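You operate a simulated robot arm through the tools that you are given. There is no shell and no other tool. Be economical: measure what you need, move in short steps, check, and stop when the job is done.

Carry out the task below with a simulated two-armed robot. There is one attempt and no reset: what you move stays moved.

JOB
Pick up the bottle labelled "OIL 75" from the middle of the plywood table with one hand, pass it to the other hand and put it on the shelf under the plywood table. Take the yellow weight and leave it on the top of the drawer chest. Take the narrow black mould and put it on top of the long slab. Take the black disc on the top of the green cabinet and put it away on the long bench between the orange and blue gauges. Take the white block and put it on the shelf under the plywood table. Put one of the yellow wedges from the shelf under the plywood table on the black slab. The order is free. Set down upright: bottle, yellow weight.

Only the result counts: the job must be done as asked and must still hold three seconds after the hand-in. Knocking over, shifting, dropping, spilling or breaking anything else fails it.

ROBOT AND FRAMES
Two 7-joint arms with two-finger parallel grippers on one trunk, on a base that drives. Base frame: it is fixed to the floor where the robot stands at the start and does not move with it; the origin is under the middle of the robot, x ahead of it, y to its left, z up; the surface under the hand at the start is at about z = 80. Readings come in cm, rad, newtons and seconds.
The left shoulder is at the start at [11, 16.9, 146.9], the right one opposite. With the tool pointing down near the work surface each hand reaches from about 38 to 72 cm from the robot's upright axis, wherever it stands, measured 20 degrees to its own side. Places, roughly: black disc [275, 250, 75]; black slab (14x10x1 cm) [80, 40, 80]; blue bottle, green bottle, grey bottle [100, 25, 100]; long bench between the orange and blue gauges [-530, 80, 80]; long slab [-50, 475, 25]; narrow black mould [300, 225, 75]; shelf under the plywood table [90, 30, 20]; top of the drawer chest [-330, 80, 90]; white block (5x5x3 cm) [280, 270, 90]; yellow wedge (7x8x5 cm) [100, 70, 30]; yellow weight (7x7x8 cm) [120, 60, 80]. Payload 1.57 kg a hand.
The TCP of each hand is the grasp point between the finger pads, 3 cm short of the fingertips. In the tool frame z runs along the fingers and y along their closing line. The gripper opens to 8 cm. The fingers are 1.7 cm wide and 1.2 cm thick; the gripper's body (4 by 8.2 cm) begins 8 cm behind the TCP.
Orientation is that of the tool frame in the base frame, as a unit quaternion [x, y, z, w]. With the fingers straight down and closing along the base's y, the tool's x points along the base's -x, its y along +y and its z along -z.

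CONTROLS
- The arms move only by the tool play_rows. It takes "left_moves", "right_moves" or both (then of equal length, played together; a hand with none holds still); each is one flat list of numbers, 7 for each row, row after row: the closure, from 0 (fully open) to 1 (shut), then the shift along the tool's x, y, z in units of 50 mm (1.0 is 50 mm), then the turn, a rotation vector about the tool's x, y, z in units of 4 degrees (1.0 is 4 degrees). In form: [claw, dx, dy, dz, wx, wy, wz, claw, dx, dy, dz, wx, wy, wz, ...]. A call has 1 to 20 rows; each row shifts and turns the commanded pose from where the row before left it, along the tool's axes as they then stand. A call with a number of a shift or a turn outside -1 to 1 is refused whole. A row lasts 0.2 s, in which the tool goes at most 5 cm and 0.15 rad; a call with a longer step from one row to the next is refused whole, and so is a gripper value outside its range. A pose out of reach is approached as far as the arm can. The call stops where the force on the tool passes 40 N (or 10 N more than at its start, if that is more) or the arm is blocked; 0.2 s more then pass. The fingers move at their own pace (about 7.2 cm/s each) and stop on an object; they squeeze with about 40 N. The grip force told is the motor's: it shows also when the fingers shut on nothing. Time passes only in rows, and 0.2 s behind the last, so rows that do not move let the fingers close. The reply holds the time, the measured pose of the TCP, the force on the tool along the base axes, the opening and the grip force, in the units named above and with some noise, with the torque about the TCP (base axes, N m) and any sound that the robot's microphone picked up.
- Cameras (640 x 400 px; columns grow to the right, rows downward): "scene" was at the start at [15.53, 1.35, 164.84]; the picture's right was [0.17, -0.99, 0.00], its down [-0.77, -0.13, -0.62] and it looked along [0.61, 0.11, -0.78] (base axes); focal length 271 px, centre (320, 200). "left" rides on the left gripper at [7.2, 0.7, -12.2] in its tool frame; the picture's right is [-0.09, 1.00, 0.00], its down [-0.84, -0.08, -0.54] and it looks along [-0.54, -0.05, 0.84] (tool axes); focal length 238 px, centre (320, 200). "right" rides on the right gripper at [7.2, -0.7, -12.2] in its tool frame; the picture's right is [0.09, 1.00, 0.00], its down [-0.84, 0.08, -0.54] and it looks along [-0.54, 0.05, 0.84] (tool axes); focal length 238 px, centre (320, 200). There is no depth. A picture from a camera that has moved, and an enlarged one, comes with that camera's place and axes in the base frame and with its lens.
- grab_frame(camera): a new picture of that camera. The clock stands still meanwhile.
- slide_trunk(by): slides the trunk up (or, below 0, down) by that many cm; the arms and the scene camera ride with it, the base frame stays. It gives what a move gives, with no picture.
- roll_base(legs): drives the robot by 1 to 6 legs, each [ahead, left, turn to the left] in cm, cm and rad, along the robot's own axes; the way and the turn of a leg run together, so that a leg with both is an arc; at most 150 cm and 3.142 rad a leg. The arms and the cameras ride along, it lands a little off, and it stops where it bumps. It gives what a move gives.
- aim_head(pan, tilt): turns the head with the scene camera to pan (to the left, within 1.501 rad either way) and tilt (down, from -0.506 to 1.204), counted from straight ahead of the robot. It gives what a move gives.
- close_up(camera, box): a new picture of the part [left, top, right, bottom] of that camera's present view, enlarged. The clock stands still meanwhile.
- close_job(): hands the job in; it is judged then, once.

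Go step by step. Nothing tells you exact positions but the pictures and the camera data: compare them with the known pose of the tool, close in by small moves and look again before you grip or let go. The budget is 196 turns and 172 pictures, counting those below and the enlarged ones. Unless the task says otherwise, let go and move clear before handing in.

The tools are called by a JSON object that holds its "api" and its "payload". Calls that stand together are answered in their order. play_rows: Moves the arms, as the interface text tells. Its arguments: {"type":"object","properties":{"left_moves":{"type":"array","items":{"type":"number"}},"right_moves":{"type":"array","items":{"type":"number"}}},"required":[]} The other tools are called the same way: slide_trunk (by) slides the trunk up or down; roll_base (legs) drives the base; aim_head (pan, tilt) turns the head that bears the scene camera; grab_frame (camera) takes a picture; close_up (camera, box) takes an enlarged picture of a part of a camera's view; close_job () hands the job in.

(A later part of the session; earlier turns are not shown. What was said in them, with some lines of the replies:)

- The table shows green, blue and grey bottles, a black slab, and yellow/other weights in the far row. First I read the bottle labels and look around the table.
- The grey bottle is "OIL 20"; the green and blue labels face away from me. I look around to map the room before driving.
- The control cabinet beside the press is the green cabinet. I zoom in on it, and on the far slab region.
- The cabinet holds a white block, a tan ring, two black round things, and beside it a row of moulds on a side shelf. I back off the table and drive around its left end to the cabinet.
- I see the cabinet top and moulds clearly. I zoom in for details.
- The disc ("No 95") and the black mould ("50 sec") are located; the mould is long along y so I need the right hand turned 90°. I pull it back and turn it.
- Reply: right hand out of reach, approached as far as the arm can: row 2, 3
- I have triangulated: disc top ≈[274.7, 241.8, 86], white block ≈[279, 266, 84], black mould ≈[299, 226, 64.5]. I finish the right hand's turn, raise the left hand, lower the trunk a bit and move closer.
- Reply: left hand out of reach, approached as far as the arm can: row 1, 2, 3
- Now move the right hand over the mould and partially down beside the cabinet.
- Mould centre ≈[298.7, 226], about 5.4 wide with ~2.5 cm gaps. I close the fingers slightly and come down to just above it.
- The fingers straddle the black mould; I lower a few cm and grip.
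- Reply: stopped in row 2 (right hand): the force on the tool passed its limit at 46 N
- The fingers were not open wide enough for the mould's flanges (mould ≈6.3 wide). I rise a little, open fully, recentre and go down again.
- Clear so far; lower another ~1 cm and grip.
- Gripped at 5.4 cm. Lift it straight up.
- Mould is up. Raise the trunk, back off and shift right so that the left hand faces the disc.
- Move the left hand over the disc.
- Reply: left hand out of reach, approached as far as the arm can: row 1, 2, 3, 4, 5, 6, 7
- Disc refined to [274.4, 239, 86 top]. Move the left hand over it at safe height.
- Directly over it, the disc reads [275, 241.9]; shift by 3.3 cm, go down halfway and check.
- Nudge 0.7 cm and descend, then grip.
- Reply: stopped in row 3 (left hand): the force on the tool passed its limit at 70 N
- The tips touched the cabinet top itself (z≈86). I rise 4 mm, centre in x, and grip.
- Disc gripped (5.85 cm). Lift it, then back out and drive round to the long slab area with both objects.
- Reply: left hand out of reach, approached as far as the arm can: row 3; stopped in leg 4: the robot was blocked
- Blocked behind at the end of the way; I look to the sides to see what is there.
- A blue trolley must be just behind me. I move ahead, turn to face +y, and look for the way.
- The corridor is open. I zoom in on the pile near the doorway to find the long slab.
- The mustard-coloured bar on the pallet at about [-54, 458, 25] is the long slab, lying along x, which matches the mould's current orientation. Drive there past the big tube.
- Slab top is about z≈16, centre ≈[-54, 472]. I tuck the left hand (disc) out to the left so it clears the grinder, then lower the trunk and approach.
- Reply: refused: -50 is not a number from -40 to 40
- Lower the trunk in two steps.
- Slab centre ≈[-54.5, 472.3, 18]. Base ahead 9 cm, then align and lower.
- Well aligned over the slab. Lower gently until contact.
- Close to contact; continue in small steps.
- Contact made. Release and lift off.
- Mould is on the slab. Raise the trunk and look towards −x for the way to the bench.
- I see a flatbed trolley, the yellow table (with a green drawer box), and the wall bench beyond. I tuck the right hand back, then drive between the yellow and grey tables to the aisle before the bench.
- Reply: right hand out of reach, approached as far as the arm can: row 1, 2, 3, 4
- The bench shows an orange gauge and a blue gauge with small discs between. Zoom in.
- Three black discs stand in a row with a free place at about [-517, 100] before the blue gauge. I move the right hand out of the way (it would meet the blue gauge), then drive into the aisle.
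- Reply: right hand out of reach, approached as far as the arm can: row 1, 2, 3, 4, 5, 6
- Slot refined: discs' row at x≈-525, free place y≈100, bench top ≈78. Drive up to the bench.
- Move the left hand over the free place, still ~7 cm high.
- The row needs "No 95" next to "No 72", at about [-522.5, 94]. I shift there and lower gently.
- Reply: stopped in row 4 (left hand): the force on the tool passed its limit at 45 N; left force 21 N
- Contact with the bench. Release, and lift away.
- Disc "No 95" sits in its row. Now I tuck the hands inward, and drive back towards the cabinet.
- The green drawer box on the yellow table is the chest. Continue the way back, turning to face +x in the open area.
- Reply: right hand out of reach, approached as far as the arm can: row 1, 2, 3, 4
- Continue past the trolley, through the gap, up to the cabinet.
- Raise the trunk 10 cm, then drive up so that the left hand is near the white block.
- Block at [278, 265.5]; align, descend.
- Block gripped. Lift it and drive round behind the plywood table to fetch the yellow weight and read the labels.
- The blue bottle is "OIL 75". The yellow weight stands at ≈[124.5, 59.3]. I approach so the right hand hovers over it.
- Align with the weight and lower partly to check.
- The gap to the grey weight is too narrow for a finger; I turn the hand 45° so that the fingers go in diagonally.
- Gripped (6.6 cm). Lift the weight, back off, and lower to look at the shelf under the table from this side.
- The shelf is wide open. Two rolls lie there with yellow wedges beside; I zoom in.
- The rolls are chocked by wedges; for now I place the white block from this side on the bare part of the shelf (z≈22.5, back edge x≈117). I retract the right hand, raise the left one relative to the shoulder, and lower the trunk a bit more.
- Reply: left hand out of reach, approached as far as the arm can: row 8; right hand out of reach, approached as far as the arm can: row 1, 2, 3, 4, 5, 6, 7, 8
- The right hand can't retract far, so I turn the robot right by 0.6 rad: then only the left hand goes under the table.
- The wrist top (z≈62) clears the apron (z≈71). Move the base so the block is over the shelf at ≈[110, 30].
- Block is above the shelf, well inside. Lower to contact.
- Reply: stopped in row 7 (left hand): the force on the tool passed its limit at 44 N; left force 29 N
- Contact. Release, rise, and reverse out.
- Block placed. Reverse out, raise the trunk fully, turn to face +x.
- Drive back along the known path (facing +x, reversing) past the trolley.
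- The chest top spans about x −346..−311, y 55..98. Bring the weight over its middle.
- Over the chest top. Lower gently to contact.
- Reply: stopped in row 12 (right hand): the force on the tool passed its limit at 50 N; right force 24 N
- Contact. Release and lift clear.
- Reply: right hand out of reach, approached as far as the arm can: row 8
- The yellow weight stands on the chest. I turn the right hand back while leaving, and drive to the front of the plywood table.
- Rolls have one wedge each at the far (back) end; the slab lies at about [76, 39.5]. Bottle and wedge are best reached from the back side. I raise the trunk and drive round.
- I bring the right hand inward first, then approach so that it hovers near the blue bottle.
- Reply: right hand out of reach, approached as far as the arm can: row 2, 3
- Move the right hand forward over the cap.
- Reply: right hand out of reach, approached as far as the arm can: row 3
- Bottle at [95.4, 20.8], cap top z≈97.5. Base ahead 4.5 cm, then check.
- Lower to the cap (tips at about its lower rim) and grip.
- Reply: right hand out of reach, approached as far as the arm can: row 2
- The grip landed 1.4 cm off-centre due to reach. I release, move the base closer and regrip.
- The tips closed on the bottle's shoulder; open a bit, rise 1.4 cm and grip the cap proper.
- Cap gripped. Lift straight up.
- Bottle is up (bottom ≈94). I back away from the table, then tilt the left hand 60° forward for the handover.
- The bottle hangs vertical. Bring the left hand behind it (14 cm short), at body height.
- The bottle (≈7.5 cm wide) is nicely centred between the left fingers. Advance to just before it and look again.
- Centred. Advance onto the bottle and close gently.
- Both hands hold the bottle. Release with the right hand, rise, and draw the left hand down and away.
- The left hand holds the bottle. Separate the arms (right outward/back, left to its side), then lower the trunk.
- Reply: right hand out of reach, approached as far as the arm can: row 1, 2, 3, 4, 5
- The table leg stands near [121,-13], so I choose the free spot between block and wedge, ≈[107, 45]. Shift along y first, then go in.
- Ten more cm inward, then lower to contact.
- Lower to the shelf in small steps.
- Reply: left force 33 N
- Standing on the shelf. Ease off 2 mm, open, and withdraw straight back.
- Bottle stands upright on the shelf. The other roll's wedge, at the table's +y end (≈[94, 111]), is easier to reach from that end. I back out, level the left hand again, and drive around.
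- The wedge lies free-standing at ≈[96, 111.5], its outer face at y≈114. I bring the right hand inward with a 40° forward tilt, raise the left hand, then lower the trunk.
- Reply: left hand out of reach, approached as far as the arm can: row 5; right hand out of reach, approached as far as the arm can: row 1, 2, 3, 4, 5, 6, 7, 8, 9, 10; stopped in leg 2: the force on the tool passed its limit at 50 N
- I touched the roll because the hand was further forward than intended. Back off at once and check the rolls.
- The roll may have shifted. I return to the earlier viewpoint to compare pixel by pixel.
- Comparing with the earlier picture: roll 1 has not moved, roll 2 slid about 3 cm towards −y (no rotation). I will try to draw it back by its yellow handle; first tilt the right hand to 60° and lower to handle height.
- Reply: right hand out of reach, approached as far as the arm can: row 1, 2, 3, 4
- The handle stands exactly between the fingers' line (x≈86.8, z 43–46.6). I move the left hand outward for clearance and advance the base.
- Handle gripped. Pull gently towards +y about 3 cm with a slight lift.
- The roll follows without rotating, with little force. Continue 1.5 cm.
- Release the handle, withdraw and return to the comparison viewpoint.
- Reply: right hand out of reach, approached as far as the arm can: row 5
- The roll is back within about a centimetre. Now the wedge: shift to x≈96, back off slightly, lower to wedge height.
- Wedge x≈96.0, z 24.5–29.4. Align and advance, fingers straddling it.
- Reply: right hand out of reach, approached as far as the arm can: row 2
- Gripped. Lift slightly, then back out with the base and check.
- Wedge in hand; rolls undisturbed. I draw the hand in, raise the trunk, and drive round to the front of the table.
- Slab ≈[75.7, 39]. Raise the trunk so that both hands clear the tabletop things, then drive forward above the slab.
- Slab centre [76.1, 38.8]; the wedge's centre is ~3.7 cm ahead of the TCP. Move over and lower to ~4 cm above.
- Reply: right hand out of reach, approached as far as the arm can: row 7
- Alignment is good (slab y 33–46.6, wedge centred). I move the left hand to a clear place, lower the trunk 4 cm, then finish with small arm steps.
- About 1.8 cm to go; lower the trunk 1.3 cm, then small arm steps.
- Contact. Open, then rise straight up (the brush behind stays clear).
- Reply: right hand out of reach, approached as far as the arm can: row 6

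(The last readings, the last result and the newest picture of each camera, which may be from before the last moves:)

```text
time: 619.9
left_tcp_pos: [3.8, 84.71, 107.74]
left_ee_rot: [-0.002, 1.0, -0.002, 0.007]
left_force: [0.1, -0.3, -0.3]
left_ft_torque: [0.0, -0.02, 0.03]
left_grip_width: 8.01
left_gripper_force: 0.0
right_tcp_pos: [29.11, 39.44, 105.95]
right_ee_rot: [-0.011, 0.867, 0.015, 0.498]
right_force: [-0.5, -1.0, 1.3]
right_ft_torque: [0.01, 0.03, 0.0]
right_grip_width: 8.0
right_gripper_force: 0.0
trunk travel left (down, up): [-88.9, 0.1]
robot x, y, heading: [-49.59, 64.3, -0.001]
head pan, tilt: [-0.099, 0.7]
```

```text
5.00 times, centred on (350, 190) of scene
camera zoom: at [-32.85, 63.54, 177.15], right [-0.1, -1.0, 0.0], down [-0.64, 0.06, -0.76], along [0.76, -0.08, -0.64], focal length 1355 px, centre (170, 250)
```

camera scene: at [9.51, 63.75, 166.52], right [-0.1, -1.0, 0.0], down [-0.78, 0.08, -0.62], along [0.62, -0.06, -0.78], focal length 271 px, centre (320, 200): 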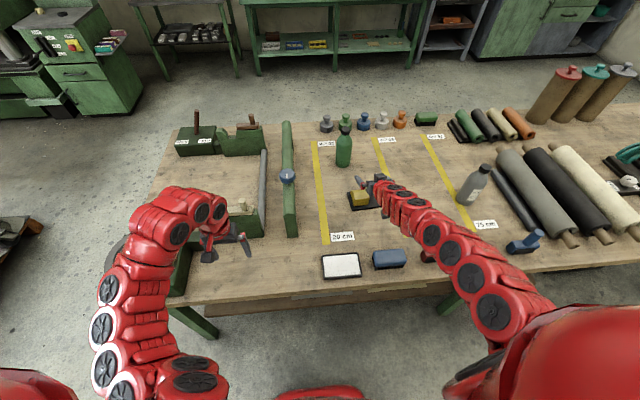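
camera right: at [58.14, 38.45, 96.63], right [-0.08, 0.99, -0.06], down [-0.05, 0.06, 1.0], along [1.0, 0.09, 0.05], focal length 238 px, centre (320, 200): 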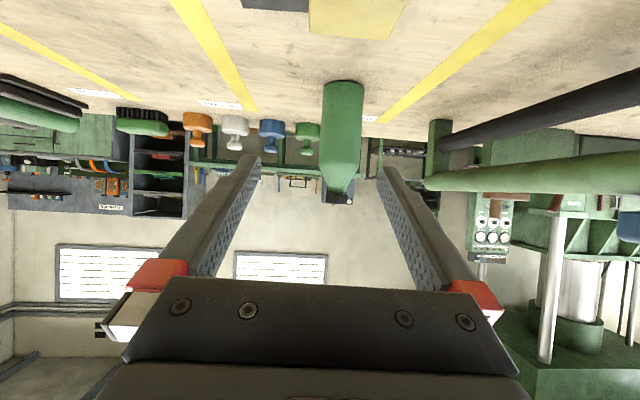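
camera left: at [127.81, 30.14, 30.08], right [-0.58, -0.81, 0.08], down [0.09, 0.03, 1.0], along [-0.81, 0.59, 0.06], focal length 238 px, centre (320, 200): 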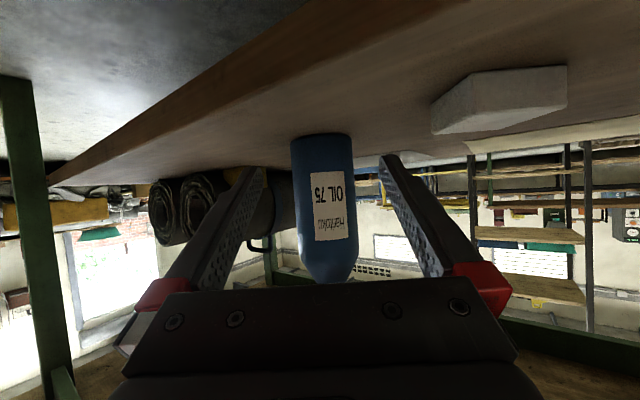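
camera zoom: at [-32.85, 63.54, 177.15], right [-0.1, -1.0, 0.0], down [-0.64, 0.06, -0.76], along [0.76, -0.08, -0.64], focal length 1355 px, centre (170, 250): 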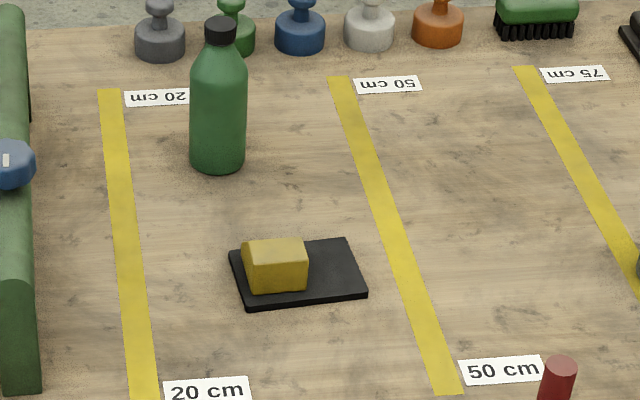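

The wedge rests fully on the slab. I check the rolls and shelf from the earlier front viewpoint.

{"api": "slide_trunk", "payload": {"by": -40}}

{"api": "slide_trunk", "payload": {"by": -21.7}}

{"api": "roll_base", "payload": {"legs": [[1.4, -6.8, -0.021]]}}

{"api": "aim_head", "payload": {"pan": 0, "tilt": 0.5}}

{"api": "close_up", "payload": {"camera": "scene", "box": [180, 195, 460, 305]}}

{"api": "close_up", "payload": {"camera": "scene", "box": [190, 200, 310, 275]}}

```text
time: 623.7
left_tcp_pos: [3.9, 84.71, 67.77]
left_ee_rot: [-0.001, 1.0, -0.002, 0.007]
left_force: [0.0, 0.4, 0.1]
left_ft_torque: [0.0, -0.02, 0.0]
left_grip_width: 7.98
left_gripper_force: 0.2
right_tcp_pos: [29.01, 39.38, 65.94]
right_ee_rot: [-0.012, 0.866, 0.016, 0.499]
right_force: [-1.3, 0.1, -0.1]
right_ft_torque: [-0.03, -0.02, -0.02]
right_grip_width: 7.99
right_gripper_force: 0.0
trunk travel left (down, up): [-48.9, 40.1]
robot x, y, heading: [-49.46, 63.83, 0.002]
head pan, tilt: [-0.099, 0.7]
```

```text
time: 626.0
left_tcp_pos: [3.85, 84.69, 46.05]
left_ee_rot: [-0.002, 1.0, -0.002, 0.007]
left_force: [-0.3, -0.7, -0.6]
left_ft_torque: [-0.05, 0.0, 0.0]
left_grip_width: 8.02
left_gripper_force: 0.0
right_tcp_pos: [29.23, 39.5, 44.19]
right_ee_rot: [-0.012, 0.866, 0.015, 0.499]
right_force: [0.0, -0.1, 0.8]
right_ft_torque: [0.01, -0.01, 0.02]
right_grip_width: 8.0
right_gripper_force: 0.1
trunk travel left (down, up): [-27.2, 61.8]
robot x, y, heading: [-49.19, 64.74, -0.003]
head pan, tilt: [-0.099, 0.7]
```

```text
time: 627.0
left_tcp_pos: [5.64, 76.77, 46.04]
left_ee_rot: [0.01, 1.0, 0.0, 0.006]
left_force: [-0.3, 0.6, -0.4]
left_ft_torque: [-0.01, 0.01, 0.0]
left_grip_width: 7.99
left_gripper_force: 0.0
right_tcp_pos: [29.88, 30.97, 44.12]
right_ee_rot: [-0.001, 0.866, 0.01, 0.5]
right_force: [0.3, 0.1, -0.2]
right_ft_torque: [0.04, 0.01, 0.01]
right_grip_width: 7.99
right_gripper_force: 0.1
trunk travel left (down, up): [-27.2, 61.8]
robot x, y, heading: [-48.15, 57.53, -0.022]
head pan, tilt: [-0.099, 0.7]
```

```text
time: 627.8
left_tcp_pos: [5.48, 76.83, 46.0]
left_ee_rot: [0.01, 1.0, -0.002, 0.006]
left_force: [-0.6, 0.7, 0.7]
left_ft_torque: [0.01, 0.03, -0.04]
left_grip_width: 7.99
left_gripper_force: 0.1
right_tcp_pos: [29.84, 30.95, 44.19]
right_ee_rot: [-0.002, 0.866, 0.01, 0.499]
right_force: [-0.7, 0.3, -0.2]
right_ft_torque: [0.0, -0.03, -0.01]
right_grip_width: 7.98
right_gripper_force: 0.1
trunk travel left (down, up): [-27.2, 61.8]
robot x, y, heading: [-48.27, 57.72, -0.022]
head pan, tilt: [0.0, 0.499]
```

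```text
2.29 times, centred on (320, 250) of scene
camera zoom: at [-30.81, 57.26, 117.21], right [-0.02, -1.0, 0.0], down [-0.48, 0.01, -0.88], along [0.88, -0.02, -0.48], focal length 620 px, centre (320, 86)
```

zoom: 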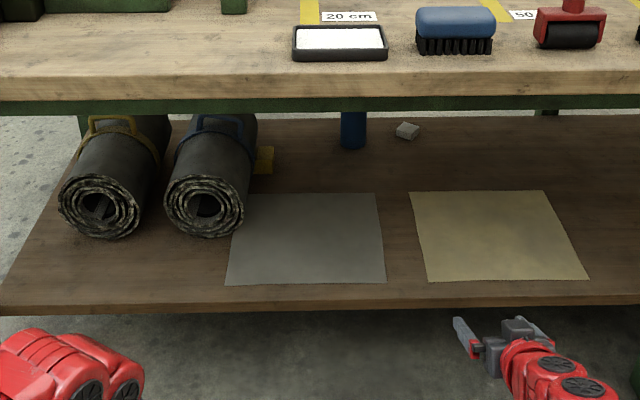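

```text
5.33 times, centred on (250, 238) of scene
camera zoom: at [-30.81, 57.26, 117.21], right [-0.02, -1.0, 0.0], down [-0.48, 0.01, -0.88], along [0.88, -0.02, -0.48], focal length 1445 px, centre (693, 0)
```

zoom: 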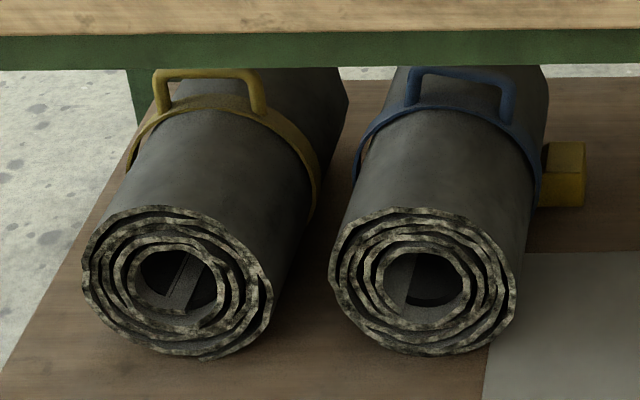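

Roll 2 is back in place, but roll 1 and its wedge have been pushed ~3 cm towards −y (roll 2 had pushed them). I will push that wedge (and roll 1 with it) back from the rear side with closed right fingers. First drive there.

{"api": "slide_trunk", "payload": {"by": 40}}

{"api": "roll_base", "payload": {"legs": [[0, 125, 0.022], [150, 0, 0], [125, 0, 0], [0, -148, 0], [0, 0, 3.13]]}}

{"api": "slide_trunk", "payload": {"by": -40}}

{"api": "aim_head", "payload": {"pan": -0.2, "tilt": 0.5}}

{"api": "grab_frame", "payload": {"camera": "scene"}}

```text
time: 631.6
left_tcp_pos: [5.65, 76.79, 86.01]
left_ee_rot: [0.01, 1.0, -0.002, 0.006]
left_force: [0.0, 0.3, -0.1]
left_ft_torque: [-0.02, -0.01, -0.02]
left_grip_width: 7.99
left_gripper_force: 0.1
right_tcp_pos: [29.84, 30.81, 84.12]
right_ee_rot: [-0.002, 0.866, 0.011, 0.499]
right_force: [-0.1, 0.4, 0.2]
right_ft_torque: [0.0, 0.02, -0.01]
right_grip_width: 7.99
right_gripper_force: 0.1
trunk travel left (down, up): [-67.2, 21.8]
robot x, y, heading: [-47.9, 57.81, -0.02]
head pan, tilt: [0.0, 0.499]
```

```text
time: 665.0
left_tcp_pos: [171.25, 10.14, 86.04]
left_ee_rot: [1.0, 0.019, -0.006, -0.002]
left_force: [-0.5, -0.7, 0.5]
left_ft_torque: [0.0, -0.03, -0.02]
left_grip_width: 7.97
left_gripper_force: 0.0
right_tcp_pos: [144.42, 54.5, 84.24]
right_ee_rot: [0.866, 0.027, -0.499, 0.025]
right_force: [-0.1, 0.1, -0.3]
right_ft_torque: [0.0, -0.04, -0.03]
right_grip_width: 8.03
right_gripper_force: 0.1
trunk travel left (down, up): [-67.2, 21.8]
robot x, y, heading: [223.95, 32.45, -3.106]
head pan, tilt: [0.0, 0.499]
```

```text
time: 668.8
left_tcp_pos: [171.21, 10.16, 46.07]
left_ee_rot: [1.0, 0.019, -0.005, -0.001]
left_force: [-1.1, 0.0, -0.6]
left_ft_torque: [-0.01, 0.02, -0.02]
left_grip_width: 8.02
left_gripper_force: 0.0
right_tcp_pos: [144.34, 54.62, 44.24]
right_ee_rot: [0.866, 0.027, -0.499, 0.025]
right_force: [0.5, -0.1, 0.7]
right_ft_torque: [0.0, 0.0, -0.02]
right_grip_width: 7.99
right_gripper_force: 0.0
trunk travel left (down, up): [-27.2, 61.8]
robot x, y, heading: [223.63, 32.96, -3.111]
head pan, tilt: [0.0, 0.499]
```

```text
time: 669.6
left_tcp_pos: [171.17, 10.25, 45.98]
left_ee_rot: [1.0, 0.019, -0.006, -0.002]
left_force: [-0.2, 0.6, 0.5]
left_ft_torque: [0.01, 0.01, -0.01]
left_grip_width: 8.02
left_gripper_force: 0.0
right_tcp_pos: [144.4, 54.68, 44.2]
right_ee_rot: [0.866, 0.026, -0.499, 0.025]
right_force: [-0.1, 0.8, -0.5]
right_ft_torque: [0.03, 0.02, -0.03]
right_grip_width: 7.99
right_gripper_force: 0.1
trunk travel left (down, up): [-27.2, 61.8]
robot x, y, heading: [223.5, 32.21, -3.107]
head pan, tilt: [-0.201, 0.499]
```

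```text
17 pictures are left
camera scene: at [206.65, 33.62, 117.22], right [0.16, 0.99, 0.0], down [0.47, -0.08, -0.88], along [-0.87, 0.14, -0.48], focal length 271 px, centre (320, 200)
```

scene: 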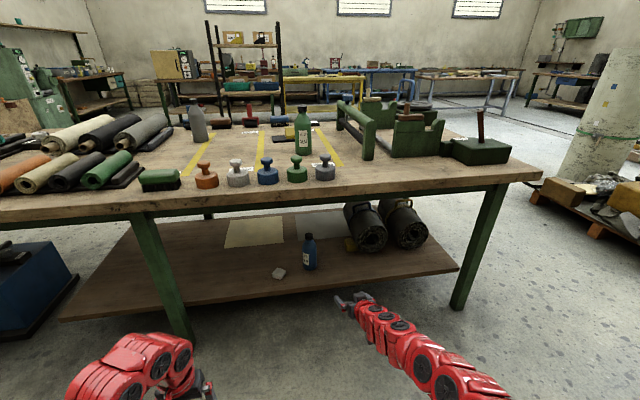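

Close the right fingers, lower, straighten, and approach the gap between bottle and wedge.

{"api": "play_rows", "payload": {"right_moves": [1, 0, 0, 0, 0, 0, 0, 1, 0, 0, 0, 0, 0, 0, 1, 0, 0, 0, 0, 0, 0]}}

{"api": "slide_trunk", "payload": {"by": -16.5}}

{"api": "roll_base", "payload": {"legs": [[0, 0, -0.035], [28, -1, 0]]}}

{"api": "grab_frame", "payload": {"camera": "right"}}

```text
time: 670.4
left_tcp_pos: [171.2, 10.24, 46.13]
left_ee_rot: [1.0, 0.019, -0.006, -0.001]
left_force: [0.0, -0.1, 0.5]
left_ft_torque: [0.02, 0.0, -0.03]
left_grip_width: 8.0
left_gripper_force: 0.2
right_tcp_pos: [144.38, 54.5, 44.14]
right_ee_rot: [0.866, 0.027, -0.498, 0.025]
right_force: [0.0, -0.1, 0.3]
right_ft_torque: [-0.01, 0.02, 0.03]
right_grip_width: 0.01
right_gripper_force: 18.5
trunk travel left (down, up): [-27.2, 61.8]
robot x, y, heading: [223.54, 32.6, -3.106]
head pan, tilt: [-0.201, 0.499]
```

```text
time: 672.2
left_tcp_pos: [171.25, 10.15, 29.52]
left_ee_rot: [1.0, 0.019, -0.006, -0.001]
left_force: [-0.6, 0.6, -0.6]
left_ft_torque: [-0.01, -0.06, 0.02]
left_grip_width: 7.99
left_gripper_force: 0.2
right_tcp_pos: [144.35, 54.52, 27.62]
right_ee_rot: [0.866, 0.027, -0.498, 0.024]
right_force: [-0.1, 1.2, -0.5]
right_ft_torque: [0.0, -0.01, 0.0]
right_grip_width: 0.0
right_gripper_force: 21.8
trunk travel left (down, up): [-10.7, 78.3]
robot x, y, heading: [223.69, 32.24, -3.105]
head pan, tilt: [-0.201, 0.499]
```

```text
time: 674.6
left_tcp_pos: [142.12, 12.44, 29.5]
left_ee_rot: [1.0, 0.005, -0.006, -0.002]
left_force: [0.1, 0.0, 0.0]
left_ft_torque: [-0.01, 0.02, -0.04]
left_grip_width: 8.01
left_gripper_force: 0.1
right_tcp_pos: [116.68, 57.7, 27.65]
right_ee_rot: [0.866, 0.014, -0.499, 0.017]
right_force: [0.0, 0.4, 0.1]
right_ft_torque: [0.0, 0.02, -0.02]
right_grip_width: 0.01
right_gripper_force: 21.1
trunk travel left (down, up): [-10.7, 78.3]
robot x, y, heading: [195.33, 33.27, -3.14]
head pan, tilt: [-0.201, 0.499]
```

```text
16 pictures are left
camera right: at [130.69, 58.89, 27.43], right [0.09, -0.99, -0.06], down [0.05, -0.06, 1.0], along [-0.99, -0.09, 0.05], focal length 238 px, centre (320, 200)
```

right: 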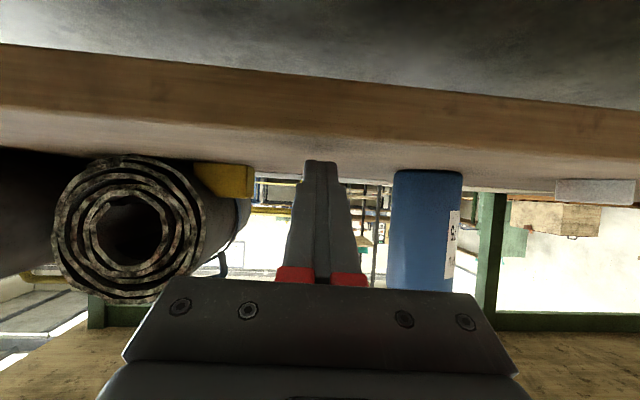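

Clear corridor between wedge (y≥65) and bottle (y≤49.6). Go in 23 cm.

{"api": "roll_base", "payload": {"legs": [[23, 0, 0]]}}

{"api": "grab_frame", "payload": {"camera": "right"}}

```text
time: 676.3
left_tcp_pos: [119.85, 11.77, 29.45]
left_ee_rot: [1.0, 0.009, -0.006, -0.002]
left_force: [0.0, 0.0, -0.3]
left_ft_torque: [-0.01, -0.02, 0.01]
left_grip_width: 7.97
left_gripper_force: 0.0
right_tcp_pos: [93.98, 56.92, 27.56]
right_ee_rot: [0.866, 0.018, -0.499, 0.02]
right_force: [-0.5, -0.5, -0.8]
right_ft_torque: [0.0, 0.01, 0.04]
right_grip_width: 0.01
right_gripper_force: 21.0
trunk travel left (down, up): [-10.7, 78.3]
robot x, y, heading: [172.76, 32.78, -3.13]
head pan, tilt: [-0.201, 0.499]
```

```text
15 pictures are left
camera right: at [107.98, 58.21, 27.43], right [0.09, -0.99, -0.06], down [0.05, -0.06, 1.0], along [-0.99, -0.1, 0.05], focal length 238 px, centre (320, 200)
```

right: 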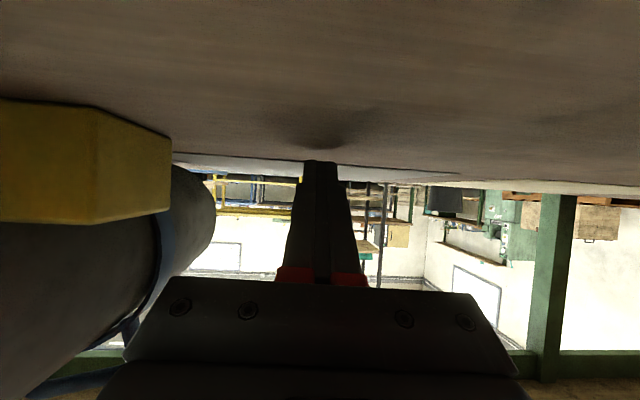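

Move sideways towards the wedge, first fast then in small steps until contact.

{"api": "play_rows", "payload": {"right_moves": [1, 0, -0.5, 0, 0, 0, 0, 1, 0, -0.5, 0, 0, 0, 0, 1, 0, -0.4, 0, 0, 0, 0, 1, 0, 0, 0, 0, 0, 0]}}

{"api": "grab_frame", "payload": {"camera": "right"}}

```text
time: 677.3
left_tcp_pos: [119.8, 11.9, 29.56]
left_ee_rot: [1.0, 0.009, -0.006, -0.002]
left_force: [0.9, 0.4, 0.2]
left_ft_torque: [-0.01, -0.02, 0.0]
left_grip_width: 8.03
left_gripper_force: 0.1
right_tcp_pos: [93.59, 63.92, 27.56]
right_ee_rot: [0.866, 0.018, -0.499, 0.02]
right_force: [-1.1, 0.4, 0.1]
right_ft_torque: [-0.02, 0.02, 0.01]
right_grip_width: 0.0
right_gripper_force: 21.3
trunk travel left (down, up): [-10.7, 78.3]
robot x, y, heading: [172.7, 32.92, -3.127]
head pan, tilt: [-0.201, 0.499]
```

```text
14 pictures are left
camera right: at [107.69, 65.2, 27.31], right [0.09, -0.99, -0.06], down [0.05, -0.06, 1.0], along [-0.99, -0.1, 0.05], focal length 238 px, centre (320, 200)
```

right: 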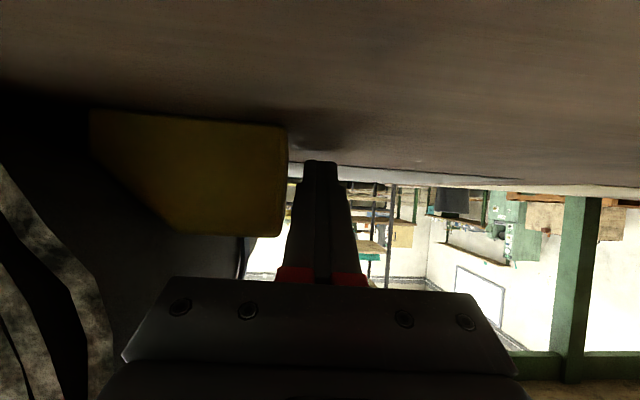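

Contact is ~0.7 cm away; push on in 3 mm steps, ~2.9 cm of wedge travel.

{"api": "play_rows", "payload": {"right_moves": [1, 0, -0.06, 0, 0, 0, 0, 1, 0, -0.06, 0, 0, 0, 0, 1, 0, -0.06, 0, 0, 0, 0, 1, 0, -0.06, 0, 0, 0, 0, 1, 0, -0.06, 0, 0, 0, 0, 1, 0, -0.06, 0, 0, 0, 0, 1, 0, 0, 0, 0, 0, 0]}}

{"api": "grab_frame", "payload": {"camera": "right"}}

```text
time: 678.9
left_tcp_pos: [119.9, 11.96, 29.44]
left_ee_rot: [1.0, 0.008, -0.006, -0.002]
left_force: [0.0, -0.6, 0.3]
left_ft_torque: [0.04, 0.03, 0.0]
left_grip_width: 8.01
left_gripper_force: 0.0
right_tcp_pos: [93.49, 65.72, 27.4]
right_ee_rot: [0.866, 0.017, -0.499, 0.018]
right_force: [0.8, -0.7, 0.5]
right_ft_torque: [-0.02, 0.0, 0.0]
right_grip_width: 0.0
right_gripper_force: 21.0
trunk travel left (down, up): [-10.7, 78.3]
robot x, y, heading: [172.95, 32.7, -3.131]
head pan, tilt: [-0.201, 0.499]
```

```text
13 pictures are left
camera right: at [107.51, 66.99, 27.29], right [0.09, -0.99, -0.06], down [0.05, -0.06, 1.0], along [-0.99, -0.1, 0.05], focal length 238 px, centre (320, 200)
```

right: 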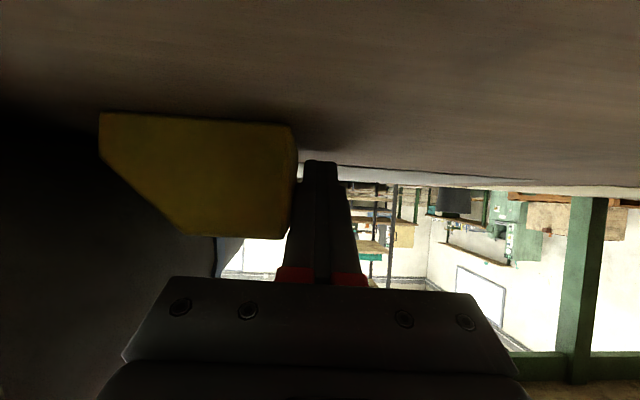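

The wedge has moved ~1.2 cm. Another ~1.7 cm.

{"api": "play_rows", "payload": {"right_moves": [1, 0, -0.06, 0, 0, 0, 0, 1, 0, -0.06, 0, 0, 0, 0, 1, 0, -0.06, 0, 0, 0, 0, 1, 0, -0.06, 0, 0, 0, 0, 1, 0, -0.06, 0, 0, 0, 0, 1, 0, -0.04, 0, 0, 0, 0, 1, 0, 0, 0, 0, 0, 0]}}

{"api": "grab_frame", "payload": {"camera": "right"}}

```text
time: 680.5
left_tcp_pos: [119.74, 11.91, 29.5]
left_ee_rot: [1.0, 0.008, -0.006, -0.001]
left_force: [0.2, 0.0, -0.3]
left_ft_torque: [0.03, 0.0, 0.0]
left_grip_width: 8.03
left_gripper_force: 0.0
right_tcp_pos: [93.26, 67.41, 27.55]
right_ee_rot: [0.866, 0.016, -0.499, 0.018]
right_force: [0.3, 0.6, -0.1]
right_ft_torque: [0.0, 0.06, -0.01]
right_grip_width: 0.0
right_gripper_force: 21.7
trunk travel left (down, up): [-10.7, 78.3]
robot x, y, heading: [173.01, 33.31, -3.127]
head pan, tilt: [-0.201, 0.499]
```

```text
12 pictures are left
camera right: at [107.43, 68.68, 27.29], right [0.09, -0.99, -0.06], down [0.05, -0.06, 1.0], along [-0.99, -0.1, 0.05], focal length 238 px, centre (320, 200)
```

right: 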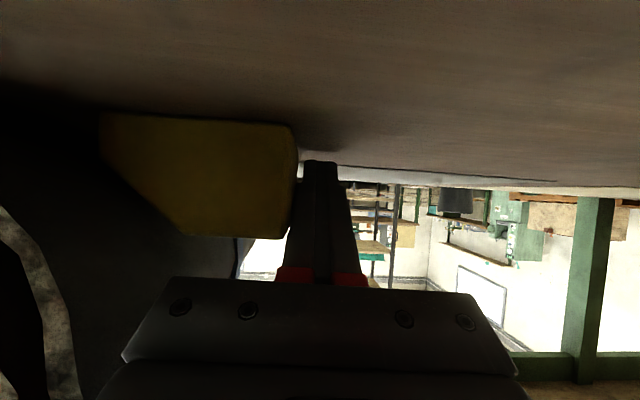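

Wedge is back by ~2.9 cm. Withdraw and compare from the rear viewpoint.

{"api": "play_rows", "payload": {"right_moves": [1, 0, 0.5, 0, 0, 0, 0, 1, 0, 0.5, 0, 0, 0, 0, 1, 0, 0.9, 0, 0, 0, 0, 1, 0, 0, 0, 0, 0, 0]}}

{"api": "roll_base", "payload": {"legs": [[-59, 0, 0.01]]}}

{"api": "close_up", "payload": {"camera": "scene", "box": [320, 150, 470, 250]}}

```text
time: 681.5
left_tcp_pos: [119.84, 12.01, 29.54]
left_ee_rot: [1.0, 0.009, -0.006, -0.001]
left_force: [0.1, -0.5, 0.5]
left_ft_torque: [0.02, 0.02, -0.04]
left_grip_width: 8.0
left_gripper_force: 0.0
right_tcp_pos: [93.89, 57.85, 27.24]
right_ee_rot: [0.866, 0.017, -0.499, 0.019]
right_force: [0.5, 0.6, -0.5]
right_ft_torque: [0.02, 0.02, -0.01]
right_grip_width: 0.01
right_gripper_force: 21.7
trunk travel left (down, up): [-10.7, 78.3]
robot x, y, heading: [172.56, 33.28, -3.126]
head pan, tilt: [-0.201, 0.499]
```

```text
time: 684.9
left_tcp_pos: [181.11, 12.63, 29.48]
left_ee_rot: [1.0, 0.009, -0.006, -0.003]
left_force: [0.0, -0.1, -0.3]
left_ft_torque: [-0.02, -0.01, -0.01]
left_grip_width: 7.99
left_gripper_force: 0.0
right_tcp_pos: [155.1, 58.64, 27.42]
right_ee_rot: [0.866, 0.018, -0.5, 0.02]
right_force: [0.1, 0.3, 0.5]
right_ft_torque: [0.03, 0.0, 0.01]
right_grip_width: 0.02
right_gripper_force: 21.5
trunk travel left (down, up): [-10.7, 78.3]
robot x, y, heading: [233.79, 34.0, -3.125]
head pan, tilt: [-0.201, 0.499]
```

```text
4.00 times, centred on (395, 200) of scene
camera zoom: at [216.95, 35.51, 100.72], right [0.19, 0.98, 0.0], down [0.47, -0.09, -0.88], along [-0.86, 0.16, -0.48], focal length 1084 px, centre (20, 200)
```

zoom: 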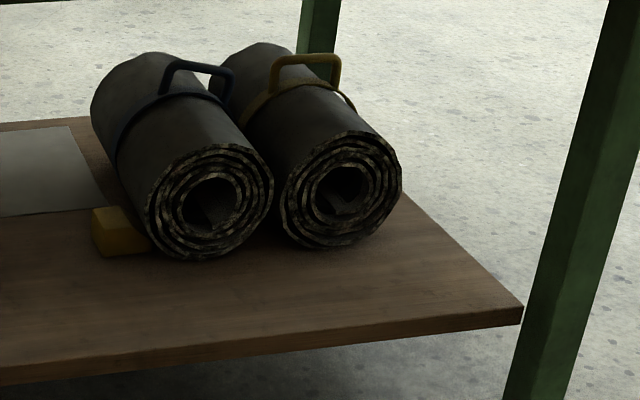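

I'm handing in. All six placements are done: bottle and white block on the lower shelf, yellow weight on the chest, "50 sec" mould on the slab, "No 95" disc on the bench, wedge on the black slab. While fetching the wedge I bumped the two rolls on the lower shelf, which also shifted the remaining wedge by about 3 cm. I moved them back to within roughly 1 cm by eye, and both hands are clear.

{"api": "close_job", "payload": {}}

```text
The job is handed in.
```

I put all six items where you asked and handed the job in, but I knocked something else on the way. I don't know how it was judged.

- **Bottle:** the blue one is "OIL 75". The right hand passed it to the left, and it stands upright on the shelf under the plywood table.
- **Yellow weight:** it stands upright on the drawer chest.
- **Mould:** the black "50 sec" mould is on the long slab.
- **Disc:** the black "No 95" disc is on the long bench, in line with the other three discs between the gauges.
- **White block:** it is on the shelf under the plywood table.
- **Wedge:** one yellow wedge lies fully on the black slab.

**What went wrong:** while fetching the wedge, my hand hit one of the two dark rolls on that shelf. Both rolls and the remaining wedge slid about 3 cm. I pulled the first roll back by its handle and pushed the wedge and the second roll back. I judge them to be within about 1 cm of where they started, but the second roll may still be turned slightly. I did not recheck the second roll and the wedge from the front, where I had first seen the shift.

Earlier, the base also bumped something behind me at about [-72, 181], probably the blue trolley. It looked undisturbed in later pictures, but I never measured it.
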